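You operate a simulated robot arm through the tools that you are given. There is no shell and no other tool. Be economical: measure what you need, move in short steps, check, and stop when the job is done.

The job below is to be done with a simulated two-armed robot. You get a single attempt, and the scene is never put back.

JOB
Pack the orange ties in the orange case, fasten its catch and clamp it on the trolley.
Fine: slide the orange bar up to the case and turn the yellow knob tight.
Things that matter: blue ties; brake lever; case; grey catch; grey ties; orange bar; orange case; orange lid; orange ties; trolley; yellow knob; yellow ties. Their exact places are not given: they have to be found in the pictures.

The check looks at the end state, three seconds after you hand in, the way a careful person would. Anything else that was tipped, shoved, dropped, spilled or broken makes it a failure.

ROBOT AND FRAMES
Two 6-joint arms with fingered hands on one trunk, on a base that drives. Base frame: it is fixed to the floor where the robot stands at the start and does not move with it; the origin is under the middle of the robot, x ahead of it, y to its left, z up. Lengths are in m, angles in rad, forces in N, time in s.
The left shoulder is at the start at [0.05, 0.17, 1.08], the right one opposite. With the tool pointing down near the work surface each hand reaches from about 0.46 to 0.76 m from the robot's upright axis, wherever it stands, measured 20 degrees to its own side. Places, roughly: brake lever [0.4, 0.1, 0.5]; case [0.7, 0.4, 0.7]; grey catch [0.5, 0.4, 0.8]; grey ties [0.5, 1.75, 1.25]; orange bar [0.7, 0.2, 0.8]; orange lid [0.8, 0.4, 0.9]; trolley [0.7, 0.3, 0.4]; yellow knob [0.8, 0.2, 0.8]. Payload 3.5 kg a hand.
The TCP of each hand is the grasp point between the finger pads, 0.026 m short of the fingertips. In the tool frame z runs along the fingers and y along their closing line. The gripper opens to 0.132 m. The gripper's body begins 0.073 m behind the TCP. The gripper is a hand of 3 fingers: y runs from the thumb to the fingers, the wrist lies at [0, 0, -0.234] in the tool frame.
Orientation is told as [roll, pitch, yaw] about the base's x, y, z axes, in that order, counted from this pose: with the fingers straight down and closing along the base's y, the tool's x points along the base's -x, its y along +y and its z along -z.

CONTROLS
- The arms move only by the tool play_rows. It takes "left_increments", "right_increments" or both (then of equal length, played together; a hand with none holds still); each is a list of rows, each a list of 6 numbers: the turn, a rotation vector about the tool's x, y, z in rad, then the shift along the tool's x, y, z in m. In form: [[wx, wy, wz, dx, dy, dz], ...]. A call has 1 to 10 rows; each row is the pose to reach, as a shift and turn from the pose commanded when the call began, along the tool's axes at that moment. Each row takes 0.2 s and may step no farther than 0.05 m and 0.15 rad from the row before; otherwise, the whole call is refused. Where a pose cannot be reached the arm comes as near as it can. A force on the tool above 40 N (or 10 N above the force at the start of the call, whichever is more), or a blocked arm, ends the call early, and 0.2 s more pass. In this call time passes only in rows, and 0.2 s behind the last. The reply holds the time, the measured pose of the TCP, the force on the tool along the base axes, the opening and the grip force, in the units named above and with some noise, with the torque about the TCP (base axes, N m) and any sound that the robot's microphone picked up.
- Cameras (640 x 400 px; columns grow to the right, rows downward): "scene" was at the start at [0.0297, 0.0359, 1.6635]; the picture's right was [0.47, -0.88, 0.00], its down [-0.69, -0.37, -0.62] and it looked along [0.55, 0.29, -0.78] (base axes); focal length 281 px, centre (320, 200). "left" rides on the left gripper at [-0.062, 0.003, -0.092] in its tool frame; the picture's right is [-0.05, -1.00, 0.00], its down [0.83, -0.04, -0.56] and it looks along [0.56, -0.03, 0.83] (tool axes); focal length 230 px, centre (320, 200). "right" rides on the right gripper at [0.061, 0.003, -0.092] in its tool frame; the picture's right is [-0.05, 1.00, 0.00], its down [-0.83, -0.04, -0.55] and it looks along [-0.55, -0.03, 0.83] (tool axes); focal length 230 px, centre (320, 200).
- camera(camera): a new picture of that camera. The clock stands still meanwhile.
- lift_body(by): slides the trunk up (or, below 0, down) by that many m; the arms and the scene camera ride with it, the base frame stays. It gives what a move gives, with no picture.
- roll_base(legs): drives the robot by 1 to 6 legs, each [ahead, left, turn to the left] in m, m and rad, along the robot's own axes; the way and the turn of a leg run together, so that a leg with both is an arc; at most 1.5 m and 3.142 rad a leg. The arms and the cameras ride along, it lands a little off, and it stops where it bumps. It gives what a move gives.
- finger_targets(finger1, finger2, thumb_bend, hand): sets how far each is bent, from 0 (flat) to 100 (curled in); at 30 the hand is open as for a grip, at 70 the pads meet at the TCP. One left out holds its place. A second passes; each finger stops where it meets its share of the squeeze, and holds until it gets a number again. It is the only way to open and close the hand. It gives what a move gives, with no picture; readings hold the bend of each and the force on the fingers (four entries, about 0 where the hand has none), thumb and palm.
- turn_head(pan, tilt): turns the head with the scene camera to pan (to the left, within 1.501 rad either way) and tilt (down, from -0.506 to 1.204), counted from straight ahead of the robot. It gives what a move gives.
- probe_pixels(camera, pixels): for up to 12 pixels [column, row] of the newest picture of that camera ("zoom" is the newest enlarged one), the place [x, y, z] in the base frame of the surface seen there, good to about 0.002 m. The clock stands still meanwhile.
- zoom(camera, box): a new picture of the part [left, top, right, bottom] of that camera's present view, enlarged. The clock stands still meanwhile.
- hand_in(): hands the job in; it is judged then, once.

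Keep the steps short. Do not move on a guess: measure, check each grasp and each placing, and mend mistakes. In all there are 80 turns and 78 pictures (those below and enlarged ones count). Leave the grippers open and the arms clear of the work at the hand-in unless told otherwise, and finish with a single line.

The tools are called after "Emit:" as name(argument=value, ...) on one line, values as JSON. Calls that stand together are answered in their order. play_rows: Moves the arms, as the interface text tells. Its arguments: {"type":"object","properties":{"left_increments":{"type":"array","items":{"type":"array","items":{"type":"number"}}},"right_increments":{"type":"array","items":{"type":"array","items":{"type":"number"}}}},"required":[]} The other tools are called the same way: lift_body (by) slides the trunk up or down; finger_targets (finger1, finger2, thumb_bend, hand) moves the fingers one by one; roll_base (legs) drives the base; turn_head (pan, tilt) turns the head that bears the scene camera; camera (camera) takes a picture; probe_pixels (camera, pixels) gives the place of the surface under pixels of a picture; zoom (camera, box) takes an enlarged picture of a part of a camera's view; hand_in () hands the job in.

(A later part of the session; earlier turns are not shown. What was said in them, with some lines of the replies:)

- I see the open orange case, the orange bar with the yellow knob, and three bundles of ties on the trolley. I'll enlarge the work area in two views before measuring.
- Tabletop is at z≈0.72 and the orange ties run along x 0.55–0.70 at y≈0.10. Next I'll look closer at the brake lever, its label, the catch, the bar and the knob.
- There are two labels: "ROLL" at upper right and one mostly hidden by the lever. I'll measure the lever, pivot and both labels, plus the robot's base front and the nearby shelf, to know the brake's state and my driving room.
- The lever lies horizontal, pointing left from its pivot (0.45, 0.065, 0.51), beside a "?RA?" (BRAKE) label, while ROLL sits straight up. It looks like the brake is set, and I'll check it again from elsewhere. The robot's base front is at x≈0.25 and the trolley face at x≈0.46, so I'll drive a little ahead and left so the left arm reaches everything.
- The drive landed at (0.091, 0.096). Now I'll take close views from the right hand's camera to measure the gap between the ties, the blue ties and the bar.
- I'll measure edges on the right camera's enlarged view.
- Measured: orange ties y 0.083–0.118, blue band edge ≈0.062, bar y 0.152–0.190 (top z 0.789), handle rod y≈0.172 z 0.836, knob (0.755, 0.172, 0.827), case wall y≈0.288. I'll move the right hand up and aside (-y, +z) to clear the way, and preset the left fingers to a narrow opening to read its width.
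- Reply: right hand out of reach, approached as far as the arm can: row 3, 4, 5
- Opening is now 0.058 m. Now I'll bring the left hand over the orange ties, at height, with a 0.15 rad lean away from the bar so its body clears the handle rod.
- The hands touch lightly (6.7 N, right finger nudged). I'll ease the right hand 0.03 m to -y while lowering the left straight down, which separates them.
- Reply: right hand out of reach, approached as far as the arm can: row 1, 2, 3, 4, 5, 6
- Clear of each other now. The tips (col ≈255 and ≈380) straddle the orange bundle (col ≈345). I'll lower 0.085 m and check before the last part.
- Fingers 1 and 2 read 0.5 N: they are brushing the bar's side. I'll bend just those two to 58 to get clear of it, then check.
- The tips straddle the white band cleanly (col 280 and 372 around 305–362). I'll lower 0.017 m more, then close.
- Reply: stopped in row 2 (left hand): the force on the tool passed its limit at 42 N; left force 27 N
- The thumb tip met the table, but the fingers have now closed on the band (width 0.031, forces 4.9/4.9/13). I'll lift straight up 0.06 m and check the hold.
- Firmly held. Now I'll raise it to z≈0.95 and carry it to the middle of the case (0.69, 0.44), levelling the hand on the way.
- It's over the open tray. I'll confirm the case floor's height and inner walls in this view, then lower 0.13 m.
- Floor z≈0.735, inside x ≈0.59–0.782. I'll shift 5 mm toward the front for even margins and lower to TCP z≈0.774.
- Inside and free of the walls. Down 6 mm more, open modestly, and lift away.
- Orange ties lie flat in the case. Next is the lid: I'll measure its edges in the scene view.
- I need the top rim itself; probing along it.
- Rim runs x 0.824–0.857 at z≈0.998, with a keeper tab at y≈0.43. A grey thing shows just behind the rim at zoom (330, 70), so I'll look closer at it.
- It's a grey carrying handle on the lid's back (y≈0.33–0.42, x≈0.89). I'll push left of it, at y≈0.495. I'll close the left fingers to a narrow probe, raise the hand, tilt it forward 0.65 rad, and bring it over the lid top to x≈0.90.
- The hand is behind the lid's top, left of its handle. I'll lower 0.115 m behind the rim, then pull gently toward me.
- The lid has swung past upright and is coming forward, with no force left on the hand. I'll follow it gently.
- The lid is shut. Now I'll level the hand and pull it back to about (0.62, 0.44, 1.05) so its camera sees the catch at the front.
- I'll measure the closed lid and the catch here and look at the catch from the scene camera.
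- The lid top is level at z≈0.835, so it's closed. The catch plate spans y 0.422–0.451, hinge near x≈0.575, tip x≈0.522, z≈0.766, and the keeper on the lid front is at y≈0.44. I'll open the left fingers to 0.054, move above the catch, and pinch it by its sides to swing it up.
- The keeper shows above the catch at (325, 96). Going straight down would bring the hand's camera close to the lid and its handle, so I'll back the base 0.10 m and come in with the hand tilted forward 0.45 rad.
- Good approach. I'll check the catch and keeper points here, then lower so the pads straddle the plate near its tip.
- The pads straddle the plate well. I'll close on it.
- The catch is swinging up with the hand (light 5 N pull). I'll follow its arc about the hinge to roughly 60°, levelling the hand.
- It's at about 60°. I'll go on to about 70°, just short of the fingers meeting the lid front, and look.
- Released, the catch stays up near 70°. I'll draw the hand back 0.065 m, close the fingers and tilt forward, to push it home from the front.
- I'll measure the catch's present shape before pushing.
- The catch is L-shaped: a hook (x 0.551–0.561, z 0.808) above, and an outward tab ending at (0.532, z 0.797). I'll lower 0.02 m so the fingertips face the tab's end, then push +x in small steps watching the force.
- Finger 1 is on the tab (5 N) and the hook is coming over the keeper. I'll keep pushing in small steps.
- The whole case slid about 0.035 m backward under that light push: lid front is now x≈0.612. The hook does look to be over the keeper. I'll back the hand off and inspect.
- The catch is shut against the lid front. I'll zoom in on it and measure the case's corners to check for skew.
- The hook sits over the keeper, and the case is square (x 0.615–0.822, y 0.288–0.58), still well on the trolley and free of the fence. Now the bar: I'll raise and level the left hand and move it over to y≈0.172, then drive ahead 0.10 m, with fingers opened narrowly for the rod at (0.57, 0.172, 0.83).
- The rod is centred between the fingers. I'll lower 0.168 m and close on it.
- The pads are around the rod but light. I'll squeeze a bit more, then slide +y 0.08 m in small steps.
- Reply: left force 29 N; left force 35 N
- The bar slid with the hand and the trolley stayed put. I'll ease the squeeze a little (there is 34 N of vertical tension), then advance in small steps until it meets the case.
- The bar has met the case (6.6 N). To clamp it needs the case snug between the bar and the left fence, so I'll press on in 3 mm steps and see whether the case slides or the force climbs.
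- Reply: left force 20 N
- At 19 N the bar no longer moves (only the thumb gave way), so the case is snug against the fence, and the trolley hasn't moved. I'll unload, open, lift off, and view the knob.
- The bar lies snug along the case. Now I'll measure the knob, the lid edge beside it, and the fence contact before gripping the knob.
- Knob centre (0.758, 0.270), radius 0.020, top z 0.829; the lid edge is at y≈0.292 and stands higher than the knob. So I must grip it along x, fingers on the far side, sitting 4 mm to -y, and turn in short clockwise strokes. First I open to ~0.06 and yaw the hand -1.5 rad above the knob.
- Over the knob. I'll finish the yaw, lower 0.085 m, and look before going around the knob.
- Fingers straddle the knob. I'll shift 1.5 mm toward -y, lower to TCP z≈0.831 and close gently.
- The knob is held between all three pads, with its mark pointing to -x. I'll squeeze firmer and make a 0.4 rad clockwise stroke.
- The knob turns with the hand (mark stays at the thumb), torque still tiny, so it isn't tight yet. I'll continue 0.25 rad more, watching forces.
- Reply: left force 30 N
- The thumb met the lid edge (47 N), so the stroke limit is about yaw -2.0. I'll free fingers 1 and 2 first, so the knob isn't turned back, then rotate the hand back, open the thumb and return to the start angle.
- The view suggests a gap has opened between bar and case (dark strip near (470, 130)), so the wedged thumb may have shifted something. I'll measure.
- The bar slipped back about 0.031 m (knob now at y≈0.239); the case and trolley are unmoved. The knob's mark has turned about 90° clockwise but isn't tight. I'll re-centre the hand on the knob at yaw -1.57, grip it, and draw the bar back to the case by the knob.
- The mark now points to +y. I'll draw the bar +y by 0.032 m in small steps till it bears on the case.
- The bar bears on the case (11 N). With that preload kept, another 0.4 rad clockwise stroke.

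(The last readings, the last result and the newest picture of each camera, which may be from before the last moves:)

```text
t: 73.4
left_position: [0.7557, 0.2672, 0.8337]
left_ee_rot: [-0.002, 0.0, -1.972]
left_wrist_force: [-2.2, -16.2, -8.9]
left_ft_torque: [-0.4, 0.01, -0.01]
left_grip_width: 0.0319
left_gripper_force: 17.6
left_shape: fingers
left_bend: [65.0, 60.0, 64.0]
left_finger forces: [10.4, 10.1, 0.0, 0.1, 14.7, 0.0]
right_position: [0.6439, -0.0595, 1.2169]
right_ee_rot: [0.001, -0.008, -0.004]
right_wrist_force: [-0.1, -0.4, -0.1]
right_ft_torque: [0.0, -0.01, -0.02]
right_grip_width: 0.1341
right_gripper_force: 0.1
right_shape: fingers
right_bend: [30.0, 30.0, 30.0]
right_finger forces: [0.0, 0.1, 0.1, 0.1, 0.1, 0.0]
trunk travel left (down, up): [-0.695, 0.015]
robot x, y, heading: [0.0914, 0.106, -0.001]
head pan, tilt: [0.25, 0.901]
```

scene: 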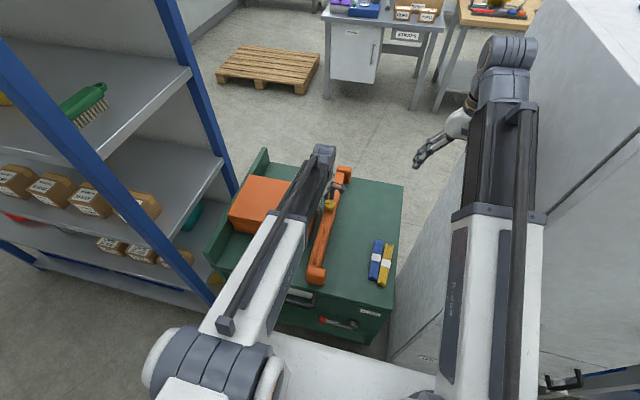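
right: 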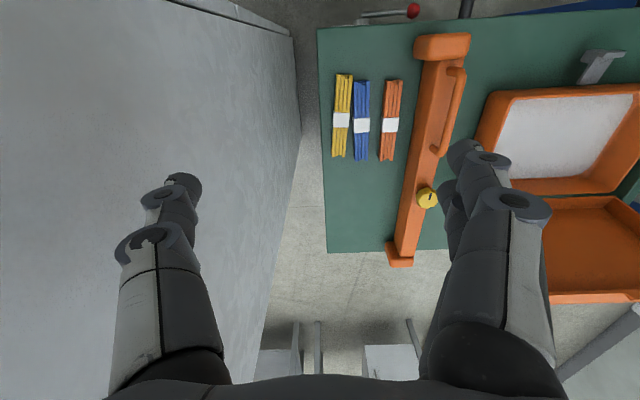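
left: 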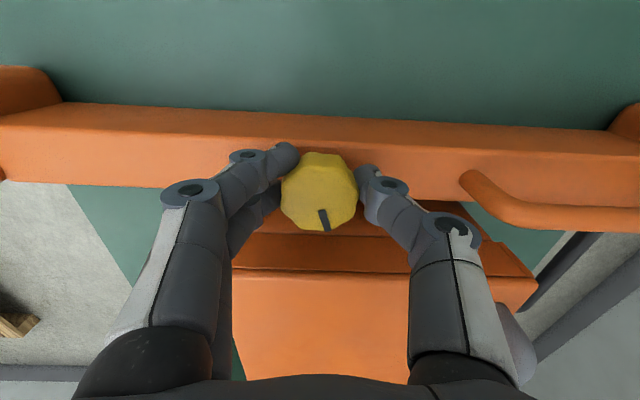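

Torque is still near zero, so it needs more turning. One full cycle: open a little, return to -1.57, regrip, stroke 0.4 rad.

Emit:
finger_targets(hand="left", finger1=53, finger2=53, thumb_bend=56)

Emit:
play_rows(left_increments=[[0, 0, -0.13, 0, 0.001, 0], [0, 0, -0.27, -0.0006, 0.002, 0], [0, 0, -0.4, -0.0013, 0.0033, 0]])

Emit:
finger_targets(hand="left", finger1=72, finger2=72, thumb_bend=72)

Emit:
play_rows(left_increments=[[0, 0, 0.1, 0.001, -0.0006, 0], [0, 0, 0.2, 0.001, -0.0012, 0], [0, 0, 0.3, 0.001, -0.0018, 0], [0, 0, 0.4, 0.001, -0.0023, 0]])

Emit:
camera(camera="left")

```text
t: 74.4
left_position: [0.7564, 0.2673, 0.8337]
left_ee_rot: [-0.002, -0.001, -1.97]
left_wrist_force: [0.5, -1.9, 1.2]
left_ft_torque: [0.04, 0.01, 0.01]
left_grip_width: 0.0509
left_gripper_force: 0.7
left_shape: fingers
left_bend: [53.0, 53.0, 57.0]
left_finger forces: [0.0, 0.0, 0.0, 0.1, 1.8, 0.1]
right_position: [0.642, -0.0582, 1.2173]
right_ee_rot: [0.001, -0.01, -0.001]
right_wrist_force: [-1.3, 0.4, -0.7]
right_ft_torque: [0.0, -0.01, -0.02]
right_grip_width: 0.1339
right_gripper_force: 0.0
right_shape: fingers
right_bend: [30.0, 30.0, 30.0]
right_finger forces: [0.0, 0.0, 0.1, 0.0, 0.0, 0.0]
trunk travel left (down, up): [-0.695, 0.015]
robot x, y, heading: [0.0862, 0.0973, 0.001]
head pan, tilt: [0.25, 0.901]
```

```text
t: 75.2
left_position: [0.758, 0.266, 0.8336]
left_ee_rot: [-0.001, 0.0, -1.57]
left_wrist_force: [0.8, 0.0, -0.8]
left_ft_torque: [0.01, 0.01, 0.0]
left_grip_width: 0.0519
left_gripper_force: 0.1
left_shape: fingers
left_bend: [53.0, 53.0, 56.0]
left_finger forces: [0.0, 0.0, 0.0, 0.0, 0.0, 0.0]
right_position: [0.6432, -0.0587, 1.2162]
right_ee_rot: [0.001, -0.008, -0.003]
right_wrist_force: [-0.3, 0.6, 0.4]
right_ft_torque: [0.0, 0.01, 0.02]
right_grip_width: 0.1344
right_gripper_force: 0.1
right_shape: fingers
right_bend: [30.0, 30.0, 30.0]
right_finger forces: [0.0, 0.0, 0.0, 0.0, 0.0, 0.0]
trunk travel left (down, up): [-0.695, 0.015]
robot x, y, heading: [0.0877, 0.0997, -0.004]
head pan, tilt: [0.25, 0.901]
```

```text
t: 76.2
left_position: [0.7588, 0.2655, 0.8338]
left_ee_rot: [-0.002, 0.0, -1.571]
left_wrist_force: [0.7, -1.6, -5.2]
left_ft_torque: [-0.07, 0.07, 0.04]
left_grip_width: 0.0324
left_gripper_force: 16.0
left_shape: fingers
left_bend: [65.0, 61.0, 64.0]
left_finger forces: [6.8, 9.3, 0.0, 0.0, 16.7, 0.0]
right_position: [0.6432, -0.0588, 1.217]
right_ee_rot: [0.002, -0.01, -0.001]
right_wrist_force: [-0.5, -0.5, 0.6]
right_ft_torque: [-0.01, 0.0, -0.01]
right_grip_width: 0.134
right_gripper_force: 0.0
right_shape: fingers
right_bend: [30.0, 30.0, 30.0]
right_finger forces: [0.0, 0.1, 0.1, 0.0, 0.0, 0.0]
trunk travel left (down, up): [-0.695, 0.015]
robot x, y, heading: [0.0895, 0.1006, -0.005]
head pan, tilt: [0.25, 0.901]
```

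```text
t: 77.2
left_position: [0.7563, 0.2655, 0.8333]
left_ee_rot: [-0.003, 0.002, -1.972]
left_wrist_force: [-1.0, -4.1, -10.0]
left_ft_torque: [-0.06, 0.08, 0.01]
left_grip_width: 0.0323
left_gripper_force: 16.4
left_shape: fingers
left_bend: [65.0, 61.0, 64.0]
left_finger forces: [7.3, 9.2, 0.0, 0.1, 16.0, 0.0]
right_position: [0.6424, -0.0588, 1.2174]
right_ee_rot: [-0.002, -0.009, -0.002]
right_wrist_force: [0.2, 0.7, -0.4]
right_ft_torque: [0.01, 0.03, 0.03]
right_grip_width: 0.1341
right_gripper_force: 0.0
right_shape: fingers
right_bend: [30.0, 30.0, 30.0]
right_finger forces: [0.0, 0.0, 0.0, 0.0, 0.1, 0.0]
trunk travel left (down, up): [-0.695, 0.015]
robot x, y, heading: [0.0844, 0.099, 0.003]
head pan, tilt: [0.25, 0.901]
```

```text
8 pictures are left
```

left: 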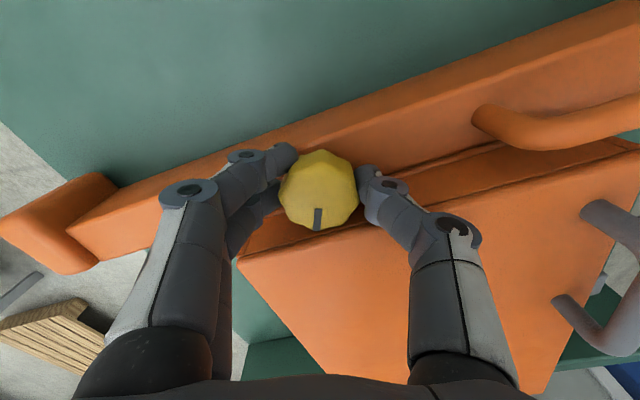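

The mark has the same place relative to the hand as before, so the knob was dragged back while the hand returned. This time I'll open, lift 0.04 m clear, return in the air, lower, and check the mark before regripping.

Emit:
finger_targets(hand="left", finger1=53, finger2=53, thumb_bend=55)

Emit:
play_rows(left_increments=[[0, 0, 0, 0, 0, -0.02], [0, 0, 0, 0, 0, -0.04], [0, 0, -0.13, 0, 0.001, -0.04], [0, 0, -0.27, -0.0004, 0.002, -0.04], [0, 0, -0.4, -0.0008, 0.0033, -0.04], [0, 0, -0.4, -0.0008, 0.0033, -0.02], [0, 0, -0.4, -0.0008, 0.0033, 0]])

Emit:
camera(camera="left")

```text
t: 78.2
left_position: [0.756, 0.2663, 0.8338]
left_ee_rot: [-0.002, 0.0, -1.972]
left_wrist_force: [-0.1, -0.5, 0.0]
left_ft_torque: [0.02, 0.03, 0.01]
left_grip_width: 0.0537
left_gripper_force: 0.2
left_shape: fingers
left_bend: [53.0, 53.0, 55.0]
left_finger forces: [0.0, 0.0, 0.0, 0.1, 0.1, 0.0]
right_position: [0.6431, -0.058, 1.2174]
right_ee_rot: [0.0, -0.007, -0.003]
right_wrist_force: [0.0, -0.6, -0.2]
right_ft_torque: [0.02, -0.01, 0.01]
right_grip_width: 0.1341
right_gripper_force: 0.1
right_shape: fingers
right_bend: [30.0, 30.0, 30.0]
right_finger forces: [0.0, 0.0, 0.0, 0.0, 0.1, 0.0]
trunk travel left (down, up): [-0.695, 0.015]
robot x, y, heading: [0.0915, 0.0969, -0.005]
head pan, tilt: [0.25, 0.901]
```

```text
t: 79.8
left_position: [0.7596, 0.2639, 0.8321]
left_ee_rot: [0.001, -0.001, -1.569]
left_wrist_force: [0.0, -0.4, 0.2]
left_ft_torque: [0.01, 0.0, 0.05]
left_grip_width: 0.0537
left_gripper_force: 0.0
left_shape: fingers
left_bend: [53.0, 53.0, 55.0]
left_finger forces: [0.0, 0.0, 0.0, 0.0, 0.0, 0.0]
right_position: [0.6421, -0.0601, 1.2181]
right_ee_rot: [0.0, -0.009, -0.002]
right_wrist_force: [-0.2, 0.5, 0.4]
right_ft_torque: [0.03, -0.01, -0.05]
right_grip_width: 0.134
right_gripper_force: 0.1
right_shape: fingers
right_bend: [30.0, 30.0, 30.0]
right_finger forces: [0.0, 0.0, 0.0, 0.1, 0.1, 0.1]
trunk travel left (down, up): [-0.695, 0.015]
robot x, y, heading: [0.0915, 0.0971, -0.001]
head pan, tilt: [0.25, 0.901]
```

```text
7 pictures are left
```

left: 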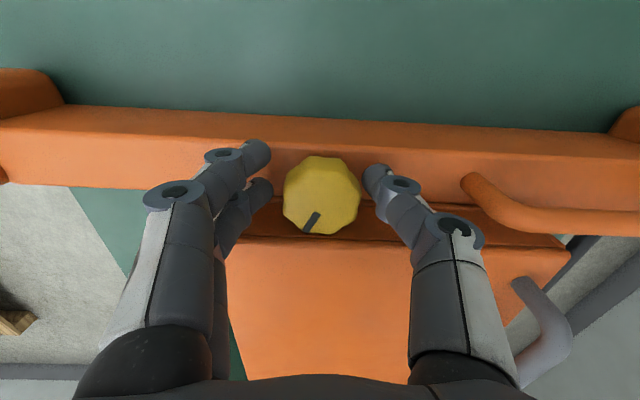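

The mark stays turned now (about 120° from the start). Next: grip, stroke, open, lift, return, and grip and stroke again, watching the torque.

Emit:
finger_targets(hand="left", finger1=72, finger2=72, thumb_bend=72)

Emit:
play_rows(left_increments=[[0, 0, 0.1, 0.002, -0.0006, 0], [0, 0, 0.2, 0.002, -0.0012, 0], [0, 0, 0.3, 0.002, -0.0018, 0], [0, 0, 0.4, 0.002, -0.0023, 0]])

Emit:
finger_targets(hand="left", finger1=53, finger2=53, thumb_bend=55)

Emit:
play_rows(left_increments=[[0, 0, 0, 0, 0, -0.02], [0, 0, 0, 0, 0, -0.04], [0, 0, -0.13, 0, 0.001, -0.04], [0, 0, -0.27, -0.0008, 0.002, -0.04], [0, 0, -0.4, -0.0014, 0.0033, -0.04], [0, 0, -0.4, -0.0014, 0.0033, -0.02], [0, 0, -0.4, -0.0014, 0.0033, 0]])

Emit:
finger_targets(hand="left", finger1=72, finger2=72, thumb_bend=72)

Emit:
play_rows(left_increments=[[0, 0, 0.1, 0.002, -0.0006, 0], [0, 0, 0.2, 0.002, -0.0012, 0], [0, 0, 0.3, 0.002, -0.0018, 0], [0, 0, 0.4, 0.002, -0.0023, 0]])

```text
t: 80.8
left_position: [0.7609, 0.2624, 0.8323]
left_ee_rot: [-0.001, -0.001, -1.572]
left_wrist_force: [-3.5, -4.0, -6.4]
left_ft_torque: [-0.09, 0.09, 0.01]
left_grip_width: 0.0289
left_gripper_force: 15.7
left_shape: fingers
left_bend: [67.0, 61.0, 64.0]
left_finger forces: [5.5, 8.9, 0.0, 0.0, 16.3, 0.1]
right_position: [0.6435, -0.0579, 1.2175]
right_ee_rot: [0.0, -0.008, -0.002]
right_wrist_force: [-0.1, 1.0, 0.6]
right_ft_torque: [0.0, -0.02, 0.0]
right_grip_width: 0.134
right_gripper_force: 0.1
right_shape: fingers
right_bend: [30.0, 30.0, 30.0]
right_finger forces: [0.0, 0.0, 0.0, 0.1, 0.0, 0.1]
trunk travel left (down, up): [-0.695, 0.015]
robot x, y, heading: [0.0861, 0.0955, -0.003]
head pan, tilt: [0.25, 0.901]
```

```text
t: 81.8
left_position: [0.7571, 0.2631, 0.8313]
left_ee_rot: [-0.004, 0.0, -1.971]
left_wrist_force: [-8.8, -16.3, -14.1]
left_ft_torque: [-0.36, 0.22, 0.22]
left_grip_width: 0.0295
left_gripper_force: 17.8
left_shape: fingers
left_bend: [67.0, 61.0, 64.0]
left_finger forces: [8.0, 7.8, 0.0, 0.0, 19.8, 0.0]
right_position: [0.6425, -0.0608, 1.2184]
right_ee_rot: [0.002, -0.01, 0.0]
right_wrist_force: [0.5, 0.2, -0.1]
right_ft_torque: [0.0, 0.01, -0.02]
right_grip_width: 0.134
right_gripper_force: 0.1
right_shape: fingers
right_bend: [30.0, 30.0, 30.0]
right_finger forces: [0.0, 0.0, 0.0, 0.0, 0.0, 0.1]
trunk travel left (down, up): [-0.695, 0.015]
robot x, y, heading: [0.0859, 0.0981, -0.007]
head pan, tilt: [0.25, 0.901]
```

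```text
t: 82.8
left_position: [0.7572, 0.2654, 0.8339]
left_ee_rot: [0.0, 0.001, -1.97]
left_wrist_force: [0.2, -0.1, -0.1]
left_ft_torque: [0.0, 0.0, 0.03]
left_grip_width: 0.0539
left_gripper_force: 0.0
left_shape: fingers
left_bend: [53.0, 53.0, 55.0]
left_finger forces: [0.1, 0.0, 0.0, 0.1, 0.0, 0.0]
right_position: [0.6425, -0.058, 1.218]
right_ee_rot: [0.001, -0.008, 0.0]
right_wrist_force: [0.3, -0.1, 0.4]
right_ft_torque: [-0.02, -0.03, 0.0]
right_grip_width: 0.1342
right_gripper_force: 0.1
right_shape: fingers
right_bend: [30.0, 30.0, 30.0]
right_finger forces: [0.0, 0.1, 0.0, 0.0, 0.0, 0.0]
trunk travel left (down, up): [-0.695, 0.015]
robot x, y, heading: [0.091, 0.0975, -0.002]
head pan, tilt: [0.25, 0.901]
```

```text
t: 84.4
left_position: [0.7588, 0.2637, 0.8342]
left_ee_rot: [0.0, 0.0, -1.568]
left_wrist_force: [0.5, 1.0, -0.1]
left_ft_torque: [0.0, -0.02, 0.02]
left_grip_width: 0.0537
left_gripper_force: 0.1
left_shape: fingers
left_bend: [53.0, 53.0, 55.0]
left_finger forces: [0.1, 0.0, 0.1, 0.0, 0.0, 0.0]
right_position: [0.6425, -0.0579, 1.2178]
right_ee_rot: [-0.001, -0.008, -0.002]
right_wrist_force: [0.3, 0.2, 0.1]
right_ft_torque: [-0.01, 0.02, 0.01]
right_grip_width: 0.134
right_gripper_force: 0.1
right_shape: fingers
right_bend: [30.0, 30.0, 30.0]
right_finger forces: [0.0, 0.0, 0.0, 0.0, 0.0, 0.0]
trunk travel left (down, up): [-0.695, 0.015]
robot x, y, heading: [0.089, 0.0988, -0.0]
head pan, tilt: [0.25, 0.901]
```

```text
t: 85.4
left_position: [0.7594, 0.2631, 0.8344]
left_ee_rot: [-0.002, 0.001, -1.572]
left_wrist_force: [-1.4, -3.0, -6.6]
left_ft_torque: [-0.08, 0.05, -0.01]
left_grip_width: 0.0287
left_gripper_force: 15.0
left_shape: fingers
left_bend: [67.0, 60.0, 64.0]
left_finger forces: [5.7, 9.0, 0.0, 0.0, 16.1, 0.1]
right_position: [0.6423, -0.0589, 1.2175]
right_ee_rot: [0.001, -0.008, -0.003]
right_wrist_force: [0.3, 0.6, 0.4]
right_ft_torque: [-0.02, 0.0, 0.0]
right_grip_width: 0.1343
right_gripper_force: 0.1
right_shape: fingers
right_bend: [30.0, 30.0, 30.0]
right_finger forces: [0.0, 0.1, 0.1, 0.1, 0.0, 0.0]
trunk travel left (down, up): [-0.695, 0.015]
robot x, y, heading: [0.084, 0.0954, -0.002]
head pan, tilt: [0.25, 0.901]
```

```text
t: 86.4
left_position: [0.7557, 0.264, 0.8335]
left_ee_rot: [-0.001, 0.0, -1.972]
left_wrist_force: [-7.6, -14.3, -5.7]
left_ft_torque: [-0.33, 0.22, 0.19]
left_grip_width: 0.0287
left_gripper_force: 18.0
left_shape: fingers
left_bend: [67.0, 61.0, 64.0]
left_finger forces: [8.5, 8.7, 0.0, 0.1, 19.4, 0.0]
right_position: [0.6419, -0.0602, 1.2186]
right_ee_rot: [0.002, -0.008, -0.001]
right_wrist_force: [-0.3, -0.4, 1.0]
right_ft_torque: [0.02, -0.01, 0.02]
right_grip_width: 0.1343
right_gripper_force: 0.1
right_shape: fingers
right_bend: [30.0, 30.0, 30.0]
right_finger forces: [0.1, 0.0, 0.0, 0.0, 0.0, 0.1]
trunk travel left (down, up): [-0.695, 0.015]
robot x, y, heading: [0.0855, 0.0979, 0.002]
head pan, tilt: [0.25, 0.901]
```

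There's resistance now: torque 0.2 N·m on both strokes, where it was about 0. I'll open, lift clear and look at the mark to see whether it still advanced.

Emit:
finger_targets(hand="left", finger1=53, finger2=53, thumb_bend=55)

Emit:
play_rows(left_increments=[[0, 0, 0, 0, 0, -0.02], [0, 0, 0, 0, 0, -0.04], [0, 0, -0.13, 0, 0.001, -0.04], [0, 0, -0.27, -0.0008, 0.002, -0.04], [0, 0, -0.4, -0.0014, 0.0033, -0.04], [0, 0, -0.4, -0.0014, 0.0033, -0.02], [0, 0, -0.4, -0.0014, 0.0033, 0]])

Emit:
camera(camera="left")

Emit:
probe_pixels(camera="left", pixels=[[320, 195], [300, 225], [315, 232], [320, 160], [450, 240], [420, 240], [285, 195], [358, 195]])

```text
t: 87.4
left_position: [0.7563, 0.2643, 0.834]
left_ee_rot: [0.001, -0.001, -1.971]
left_wrist_force: [-0.7, 0.0, 0.0]
left_ft_torque: [-0.01, 0.01, 0.0]
left_grip_width: 0.0537
left_gripper_force: 0.0
left_shape: fingers
left_bend: [53.0, 53.0, 55.0]
left_finger forces: [0.0, 0.1, 0.1, 0.1, 0.0, 0.0]
right_position: [0.6426, -0.0584, 1.2175]
right_ee_rot: [0.001, -0.008, -0.001]
right_wrist_force: [1.3, -0.5, 0.5]
right_ft_torque: [0.01, 0.0, -0.01]
right_grip_width: 0.1339
right_gripper_force: 0.2
right_shape: fingers
right_bend: [30.0, 30.0, 30.0]
right_finger forces: [0.0, 0.1, 0.1, 0.1, 0.0, 0.0]
trunk travel left (down, up): [-0.695, 0.015]
robot x, y, heading: [0.0905, 0.0995, -0.001]
head pan, tilt: [0.25, 0.901]
```

```text
t: 89.0
left_position: [0.7597, 0.2613, 0.8331]
left_ee_rot: [0.0, 0.001, -1.57]
left_wrist_force: [0.1, -0.2, -0.1]
left_ft_torque: [-0.01, 0.01, 0.01]
left_grip_width: 0.0539
left_gripper_force: 0.0
left_shape: fingers
left_bend: [53.0, 53.0, 55.0]
left_finger forces: [0.0, 0.0, 0.0, 0.0, 0.0, 0.0]
right_position: [0.6433, -0.0586, 1.218]
right_ee_rot: [-0.001, -0.008, -0.003]
right_wrist_force: [-0.1, -0.3, -0.4]
right_ft_torque: [-0.01, 0.0, -0.02]
right_grip_width: 0.1341
right_gripper_force: 0.0
right_shape: fingers
right_bend: [30.0, 30.0, 30.0]
right_finger forces: [0.1, 0.0, 0.0, 0.0, 0.0, 0.0]
trunk travel left (down, up): [-0.695, 0.015]
robot x, y, heading: [0.0881, 0.0989, -0.005]
head pan, tilt: [0.25, 0.901]
```

```text
6 pictures are left
```

left: 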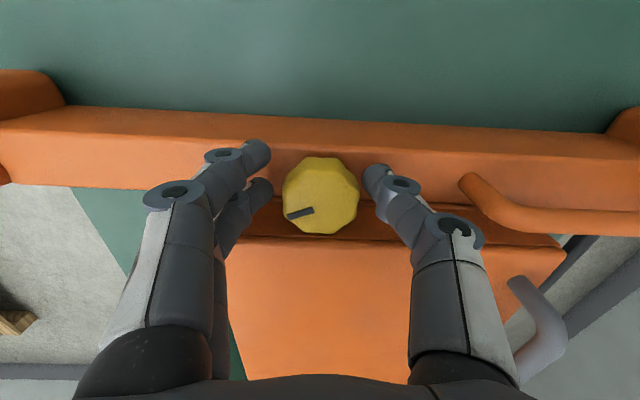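

```text
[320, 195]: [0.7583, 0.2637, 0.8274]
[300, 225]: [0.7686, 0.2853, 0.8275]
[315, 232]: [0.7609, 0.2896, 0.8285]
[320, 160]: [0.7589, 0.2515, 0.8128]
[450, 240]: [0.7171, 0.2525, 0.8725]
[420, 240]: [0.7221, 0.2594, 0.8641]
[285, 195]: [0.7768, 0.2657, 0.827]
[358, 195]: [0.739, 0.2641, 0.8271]
```

The mark advanced another 45° (about 165° in all), so both strokes turned it against growing resistance. Two more strokes, with the hand 2 mm nearer the knob's centre.

Emit:
play_rows(left_increments=[[0, 0, 0, 0.003, -0.0015, 0]])

Emit:
finger_targets(hand="left", finger1=74, finger2=74, thumb_bend=74)

Emit:
play_rows(left_increments=[[0, 0, 0.1, 0.001, -0.0006, 0], [0, 0, 0.2, 0.001, -0.0012, 0], [0, 0, 0.3, 0.001, -0.0018, 0], [0, 0, 0.4, 0.001, -0.0023, 0]])

Emit:
finger_targets(hand="left", finger1=53, finger2=53, thumb_bend=55)

Emit:
play_rows(left_increments=[[0, 0, 0, 0, 0, -0.02], [0, 0, 0, 0, 0, -0.04], [0, 0, -0.13, 0, 0.001, -0.04], [0, 0, -0.27, -0.0006, 0.002, -0.04], [0, 0, -0.4, -0.001, 0.0028, -0.04], [0, 0, -0.4, -0.001, 0.0028, -0.02], [0, 0, -0.4, -0.001, 0.0028, 0]])

Emit:
finger_targets(hand="left", finger1=74, finger2=74, thumb_bend=74)

Emit:
play_rows(left_increments=[[0, 0, 0.1, 0.001, -0.0006, 0], [0, 0, 0.2, 0.001, -0.0012, 0], [0, 0, 0.3, 0.001, -0.0018, 0], [0, 0, 0.4, 0.001, -0.0023, 0]])

Emit:
zoom(camera="left", box=[240, 130, 400, 250])

```text
t: 89.4
left_position: [0.7577, 0.264, 0.8333]
left_ee_rot: [0.001, -0.001, -1.571]
left_wrist_force: [-1.0, -0.5, -0.3]
left_ft_torque: [0.01, 0.02, 0.01]
left_grip_width: 0.0538
left_gripper_force: 0.1
left_shape: fingers
left_bend: [53.0, 53.0, 55.0]
left_finger forces: [0.0, 0.1, 0.0, 0.0, 0.0, 0.1]
right_position: [0.6435, -0.0593, 1.218]
right_ee_rot: [0.0, -0.008, -0.001]
right_wrist_force: [0.1, 2.1, 0.5]
right_ft_torque: [-0.01, 0.0, 0.02]
right_grip_width: 0.134
right_gripper_force: 0.1
right_shape: fingers
right_bend: [30.0, 30.0, 30.0]
right_finger forces: [0.1, 0.0, 0.0, 0.1, 0.0, 0.0]
trunk travel left (down, up): [-0.695, 0.015]
robot x, y, heading: [0.0886, 0.1014, 0.002]
head pan, tilt: [0.25, 0.901]
```

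```text
t: 90.4
left_position: [0.7576, 0.2643, 0.8334]
left_ee_rot: [-0.002, -0.001, -1.571]
left_wrist_force: [-0.8, -2.1, -6.1]
left_ft_torque: [0.01, 0.05, 0.06]
left_grip_width: 0.0315
left_gripper_force: 18.3
left_shape: fingers
left_bend: [64.0, 60.0, 64.0]
left_finger forces: [8.1, 9.7, 0.0, 0.0, 18.1, 0.1]
right_position: [0.6423, -0.0582, 1.2174]
right_ee_rot: [0.0, -0.009, -0.002]
right_wrist_force: [-0.2, -0.2, 0.6]
right_ft_torque: [-0.03, -0.02, 0.01]
right_grip_width: 0.1341
right_gripper_force: 0.0
right_shape: fingers
right_bend: [30.0, 30.0, 30.0]
right_finger forces: [0.0, 0.0, 0.0, 0.1, 0.0, 0.0]
trunk travel left (down, up): [-0.695, 0.015]
robot x, y, heading: [0.0869, 0.0984, 0.002]
head pan, tilt: [0.25, 0.901]
```

```text
t: 91.4
left_position: [0.7561, 0.2657, 0.8324]
left_ee_rot: [0.001, 0.0, -1.971]
left_wrist_force: [-0.9, -8.2, -3.9]
left_ft_torque: [-0.18, -0.02, 0.03]
left_grip_width: 0.0313
left_gripper_force: 19.3
left_shape: fingers
left_bend: [64.0, 59.0, 64.0]
left_finger forces: [9.6, 11.2, 0.0, 0.0, 18.3, 0.0]
right_position: [0.6429, -0.059, 1.2174]
right_ee_rot: [-0.001, -0.009, -0.003]
right_wrist_force: [0.4, 0.0, 0.3]
right_ft_torque: [0.0, 0.0, 0.01]
right_grip_width: 0.134
right_gripper_force: 0.0
right_shape: fingers
right_bend: [30.0, 30.0, 30.0]
right_finger forces: [0.0, 0.1, 0.0, 0.1, 0.1, 0.0]
trunk travel left (down, up): [-0.695, 0.015]
robot x, y, heading: [0.0886, 0.1005, -0.001]
head pan, tilt: [0.25, 0.901]
```

```text
t: 92.4
left_position: [0.7534, 0.2672, 0.8336]
left_ee_rot: [-0.001, 0.0, -1.971]
left_wrist_force: [0.8, -1.2, 0.7]
left_ft_torque: [0.0, -0.01, 0.03]
left_grip_width: 0.053
left_gripper_force: 0.0
left_shape: fingers
left_bend: [53.0, 53.0, 55.0]
left_finger forces: [0.1, 0.0, 0.0, 0.1, 1.1, 0.0]
right_position: [0.6438, -0.0577, 1.2172]
right_ee_rot: [-0.001, -0.008, -0.001]
right_wrist_force: [0.4, -0.3, 1.5]
right_ft_torque: [-0.02, 0.0, 0.02]
right_grip_width: 0.134
right_gripper_force: 0.1
right_shape: fingers
right_bend: [30.0, 30.0, 30.0]
right_finger forces: [0.0, 0.0, 0.1, 0.0, 0.0, 0.0]
trunk travel left (down, up): [-0.695, 0.015]
robot x, y, heading: [0.0944, 0.0988, 0.001]
head pan, tilt: [0.25, 0.901]
```

```text
t: 94.0
left_position: [0.7577, 0.2643, 0.8342]
left_ee_rot: [-0.001, -0.001, -1.568]
left_wrist_force: [1.2, 0.7, -0.3]
left_ft_torque: [0.02, 0.03, 0.01]
left_grip_width: 0.0535
left_gripper_force: 0.0
left_shape: fingers
left_bend: [53.0, 53.0, 55.0]
left_finger forces: [0.0, 0.0, 0.1, 0.1, 0.1, 0.0]
right_position: [0.6425, -0.0583, 1.2185]
right_ee_rot: [0.0, -0.008, -0.002]
right_wrist_force: [0.1, 0.4, 0.0]
right_ft_torque: [-0.01, -0.01, -0.01]
right_grip_width: 0.1346
right_gripper_force: 0.2
right_shape: fingers
right_bend: [30.0, 30.0, 30.0]
right_finger forces: [0.0, 0.0, 0.0, 0.1, 0.0, 0.0]
trunk travel left (down, up): [-0.695, 0.015]
robot x, y, heading: [0.0879, 0.1047, -0.001]
head pan, tilt: [0.25, 0.901]
```

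```text
t: 95.0
left_position: [0.7576, 0.2639, 0.8329]
left_ee_rot: [-0.002, 0.0, -1.571]
left_wrist_force: [-0.5, -2.0, -6.5]
left_ft_torque: [-0.04, 0.04, 0.02]
left_grip_width: 0.0306
left_gripper_force: 17.7
left_shape: fingers
left_bend: [65.0, 59.0, 64.0]
left_finger forces: [7.9, 10.0, 0.0, 0.0, 18.1, 0.1]
right_position: [0.6431, -0.0583, 1.2164]
right_ee_rot: [0.001, -0.009, -0.002]
right_wrist_force: [0.0, 0.0, -0.5]
right_ft_torque: [0.01, -0.01, -0.02]
right_grip_width: 0.134
right_gripper_force: 0.0
right_shape: fingers
right_bend: [30.0, 30.0, 30.0]
right_finger forces: [0.0, 0.0, 0.1, 0.1, 0.1, 0.0]
trunk travel left (down, up): [-0.695, 0.015]
robot x, y, heading: [0.0882, 0.0972, -0.001]
head pan, tilt: [0.25, 0.901]
```

```text
t: 96.0
left_position: [0.753, 0.2616, 0.8338]
left_ee_rot: [-0.002, -0.002, -1.974]
left_wrist_force: [-8.3, -23.7, -4.1]
left_ft_torque: [-0.53, 0.06, 0.51]
left_grip_width: 0.0252
left_gripper_force: 21.8
left_shape: fingers
left_bend: [70.0, 60.0, 65.0]
left_finger forces: [8.1, 11.8, 0.1, 0.0, 24.2, 0.0]
right_position: [0.6421, -0.0611, 1.2179]
right_ee_rot: [0.001, -0.009, -0.002]
right_wrist_force: [0.7, 1.0, 1.2]
right_ft_torque: [-0.03, -0.01, -0.02]
right_grip_width: 0.1342
right_gripper_force: 0.0
right_shape: fingers
right_bend: [30.0, 30.0, 30.0]
right_finger forces: [0.1, 0.0, 0.0, 0.0, 0.1, 0.0]
trunk travel left (down, up): [-0.695, 0.015]
robot x, y, heading: [0.0871, 0.0995, 0.0]
head pan, tilt: [0.25, 0.901]
```

```text
3.33 times, centred on (320, 190) of left
```

zoom: 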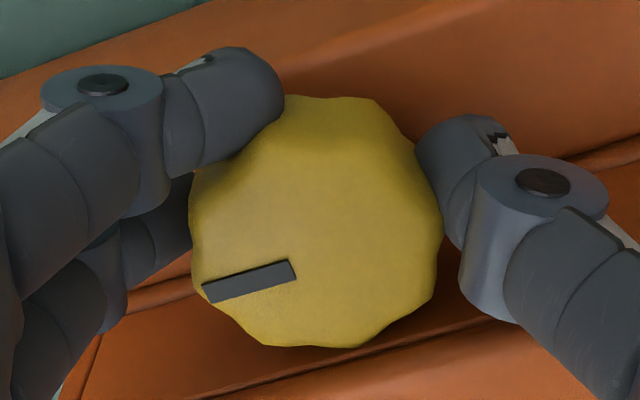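

The last stroke met a firm stop: torque 0.51 N·m, and the mark stayed near 180–185° while the fingers slipped. The knob is tight. I'll open, lift off and check bar and case.

Emit:
finger_targets(hand="left", finger1=53, finger2=53, thumb_bend=55)

Emit:
play_rows(left_increments=[[0, 0, 0, 0, 0, -0.02], [0, 0, 0, 0, 0, -0.04], [0, 0, -0.1, 0, 0, -0.08], [0, 0, -0.25, 0, 0, -0.12], [0, 0, -0.4, 0, 0, -0.16]])

Emit:
camera(camera="left")

Emit:
probe_pixels(camera="left", pixels=[[320, 110], [320, 135], [320, 150], [270, 150], [400, 150], [200, 110], [450, 130], [320, 90], [300, 120]])

```text
t: 97.0
left_position: [0.7558, 0.2664, 0.8334]
left_ee_rot: [0.0, 0.0, -1.971]
left_wrist_force: [-0.6, -1.0, 0.1]
left_ft_torque: [0.01, 0.02, 0.03]
left_grip_width: 0.0539
left_gripper_force: 0.1
left_shape: fingers
left_bend: [53.0, 53.0, 55.0]
left_finger forces: [0.0, 0.1, 0.0, 0.0, 0.0, 0.0]
right_position: [0.6413, -0.0589, 1.2175]
right_ee_rot: [0.0, -0.008, -0.004]
right_wrist_force: [0.1, 0.4, 0.4]
right_ft_torque: [-0.02, -0.01, -0.02]
right_grip_width: 0.1342
right_gripper_force: 0.1
right_shape: fingers
right_bend: [30.0, 30.0, 30.0]
right_finger forces: [0.1, 0.0, 0.0, 0.0, 0.0, 0.0]
trunk travel left (down, up): [-0.695, 0.015]
robot x, y, heading: [0.0893, 0.1016, 0.001]
head pan, tilt: [0.25, 0.901]
```

```text
t: 98.2
left_position: [0.756, 0.2667, 0.9952]
left_ee_rot: [-0.001, 0.0, -1.567]
left_wrist_force: [-0.6, 1.0, 1.4]
left_ft_torque: [-0.02, 0.02, 0.0]
left_grip_width: 0.0541
left_gripper_force: 0.1
left_shape: fingers
left_bend: [53.0, 53.0, 55.0]
left_finger forces: [0.0, 0.0, 0.0, 0.1, 0.0, 0.0]
right_position: [0.6426, -0.0584, 1.218]
right_ee_rot: [0.0, -0.011, -0.002]
right_wrist_force: [-0.6, 0.2, 0.3]
right_ft_torque: [0.04, 0.02, -0.01]
right_grip_width: 0.1341
right_gripper_force: 0.1
right_shape: fingers
right_bend: [30.0, 30.0, 30.0]
right_finger forces: [0.0, 0.0, 0.0, 0.0, 0.0, 0.1]
trunk travel left (down, up): [-0.695, 0.015]
robot x, y, heading: [0.0891, 0.1003, -0.002]
head pan, tilt: [0.25, 0.901]
```

```text
4 pictures are left
```

left: 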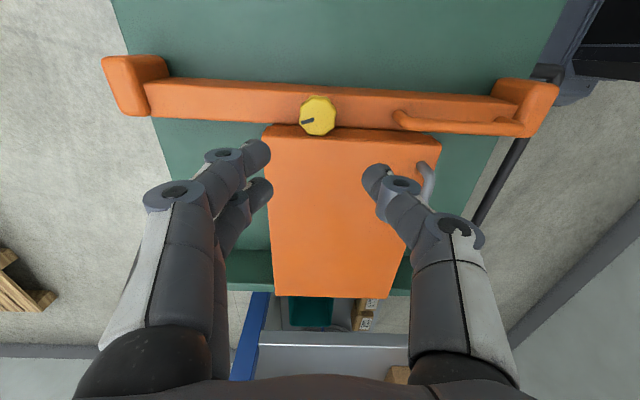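

```text
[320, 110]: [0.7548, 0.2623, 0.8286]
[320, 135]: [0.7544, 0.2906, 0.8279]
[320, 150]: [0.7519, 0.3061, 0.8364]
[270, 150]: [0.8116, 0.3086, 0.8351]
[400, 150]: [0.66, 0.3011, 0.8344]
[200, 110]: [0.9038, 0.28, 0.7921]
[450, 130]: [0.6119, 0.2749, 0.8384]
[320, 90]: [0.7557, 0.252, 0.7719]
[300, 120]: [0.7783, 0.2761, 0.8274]
```

The mark sits at about 170–180°, and the bar stayed by the case (knob centre y≈0.271, the same as at contact). I'll retract the left hand up and away with yaw undone, open it, and take a final look.

Emit:
play_rows(left_increments=[[0, 0, -0.15, 0.01, -0.01, -0.025], [0, 0, -0.3, 0.03, -0.02, -0.05], [0, 0, -0.45, 0.055, -0.035, -0.075], [0, 0, -0.6, 0.08, -0.05, -0.1], [0, 0, -0.75, 0.105, -0.065, -0.125], [0, 0, -0.9, 0.13, -0.08, -0.15], [0, 0, -1.05, 0.155, -0.095, -0.175], [0, 0, -1.2, 0.18, -0.11, -0.2], [0, 0, -1.35, 0.205, -0.125, -0.22], [0, 0, -1.5, 0.23, -0.14, -0.22]])

Emit:
finger_targets(hand="left", finger1=30, finger2=30, thumb_bend=30)

Emit:
roll_base(legs=[[-0.1, 0, 0]])

Emit:
zoom(camera="scene", box=[210, 130, 410, 330])

```text
t: 100.4
left_position: [0.6162, 0.4975, 1.2144]
left_ee_rot: [-0.001, 0.0, -0.067]
left_wrist_force: [-0.6, -0.1, -0.3]
left_ft_torque: [0.01, -0.01, 0.02]
left_grip_width: 0.0539
left_gripper_force: 0.0
left_shape: fingers
left_bend: [53.0, 53.0, 55.0]
left_finger forces: [0.1, 0.0, 0.0, 0.0, 0.1, 0.0]
right_position: [0.6433, -0.0583, 1.2185]
right_ee_rot: [0.0, -0.008, -0.003]
right_wrist_force: [0.9, -0.7, -0.3]
right_ft_torque: [0.04, 0.0, 0.01]
right_grip_width: 0.134
right_gripper_force: 0.0
right_shape: fingers
right_bend: [30.0, 30.0, 30.0]
right_finger forces: [0.1, 0.0, 0.1, 0.0, 0.0, 0.1]
trunk travel left (down, up): [-0.695, 0.015]
robot x, y, heading: [0.0861, 0.1028, -0.003]
head pan, tilt: [0.25, 0.901]
```

```text
t: 101.4
left_position: [0.6169, 0.4965, 1.2135]
left_ee_rot: [-0.001, 0.0, -0.07]
left_wrist_force: [-0.1, 0.2, 1.3]
left_ft_torque: [-0.01, -0.02, 0.01]
left_grip_width: 0.1342
left_gripper_force: 0.2
left_shape: fingers
left_bend: [30.0, 30.0, 30.0]
left_finger forces: [0.0, 0.1, 0.0, 0.1, 0.0, 0.1]
right_position: [0.6428, -0.0595, 1.2174]
right_ee_rot: [0.001, -0.009, -0.003]
right_wrist_force: [0.6, -0.7, 0.2]
right_ft_torque: [0.02, 0.02, 0.0]
right_grip_width: 0.1341
right_gripper_force: 0.0
right_shape: fingers
right_bend: [30.0, 30.0, 30.0]
right_finger forces: [0.0, 0.0, 0.0, 0.1, 0.1, 0.0]
trunk travel left (down, up): [-0.695, 0.015]
robot x, y, heading: [0.0862, 0.0976, 0.0]
head pan, tilt: [0.25, 0.901]
```

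```text
t: 102.5
left_position: [0.5128, 0.4989, 1.216]
left_ee_rot: [-0.001, 0.0, -0.068]
left_wrist_force: [-0.4, 0.0, 0.0]
left_ft_torque: [0.0, -0.05, 0.0]
left_grip_width: 0.1338
left_gripper_force: 0.0
left_shape: fingers
left_bend: [30.0, 30.0, 30.0]
left_finger forces: [0.0, 0.0, 0.1, 0.0, 0.1, 0.1]
right_position: [0.5406, -0.0571, 1.2194]
right_ee_rot: [0.001, -0.011, 0.001]
right_wrist_force: [0.3, 0.1, -0.3]
right_ft_torque: [-0.01, -0.01, -0.01]
right_grip_width: 0.134
right_gripper_force: 0.1
right_shape: fingers
right_bend: [30.0, 30.0, 30.0]
right_finger forces: [0.0, 0.0, 0.0, 0.0, 0.0, 0.0]
trunk travel left (down, up): [-0.695, 0.015]
robot x, y, heading: [-0.0129, 0.0967, 0.001]
head pan, tilt: [0.25, 0.901]
```

```text
2.00 times, centred on (310, 230) of scene
```

zoom: 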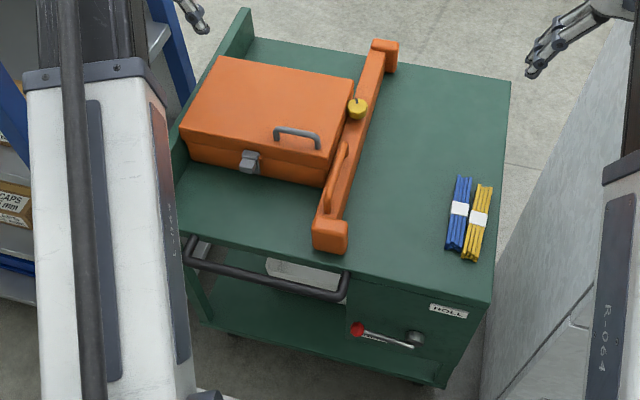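

All looks right. I have three pictures left: one for the bar–case line and knob, one for the brake label.

Emit:
zoom(camera="scene", box=[365, 283, 425, 315])

Emit:
zoom(camera="scene", box=[310, 150, 410, 240])

Emit:
probe_pixels(camera="zoom", pixels=[[410, 90], [375, 165], [385, 165], [395, 165], [385, 220], [440, 100], [365, 250], [340, 240], [420, 200], [430, 90]])

```text
10.67 times, centred on (395, 299) of scene
```

zoom: 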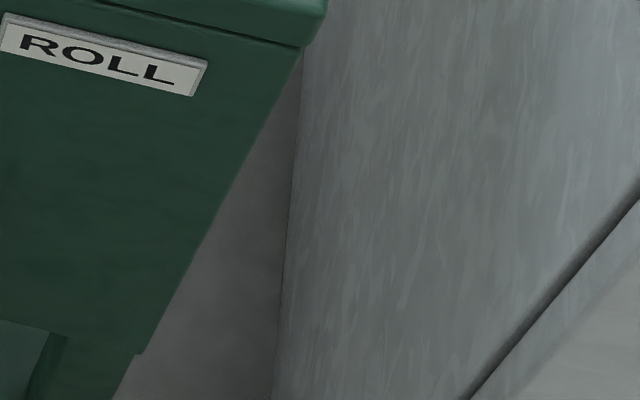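

```text
4.44 times, centred on (360, 195) of scene
```

zoom: 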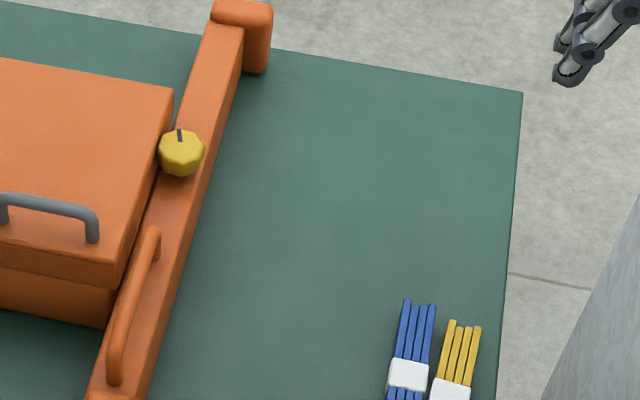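

```text
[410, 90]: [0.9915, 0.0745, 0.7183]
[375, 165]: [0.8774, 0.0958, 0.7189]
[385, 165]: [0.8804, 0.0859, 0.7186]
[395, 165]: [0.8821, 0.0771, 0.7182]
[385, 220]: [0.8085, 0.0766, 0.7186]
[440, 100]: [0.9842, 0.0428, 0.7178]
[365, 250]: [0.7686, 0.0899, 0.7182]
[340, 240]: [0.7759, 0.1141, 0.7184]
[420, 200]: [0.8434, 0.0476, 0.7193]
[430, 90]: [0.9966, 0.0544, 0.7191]
```

The bar is against the case with no visible gap, and the knob's mark points to +x, a half turn. My last picture goes to the brake lever's label.

Emit:
zoom(camera="scene", box=[318, 280, 374, 315])

```text
11.43 times, centred on (346, 298) of scene
```

zoom: 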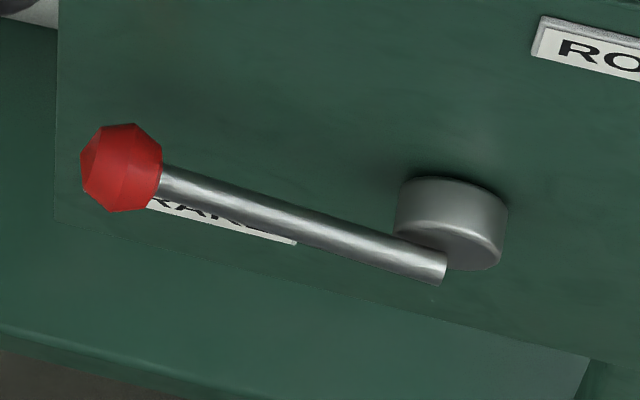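

The lever lies along the "BRAKE/PARK" label, as at the start, so the brake is on. Ties packed, catch fastened, bar against the case, knob tight, both hands open and clear, so I'm handing in.

Emit:
hand_in()

```text
The job is handed in.
```

The orange ties are in the orange case with its lid shut and catch fastened, and the bar is against the case with the yellow knob turned to its stop; along the way the case slid about 3.5 cm back on the trolley, and the job is handed in.
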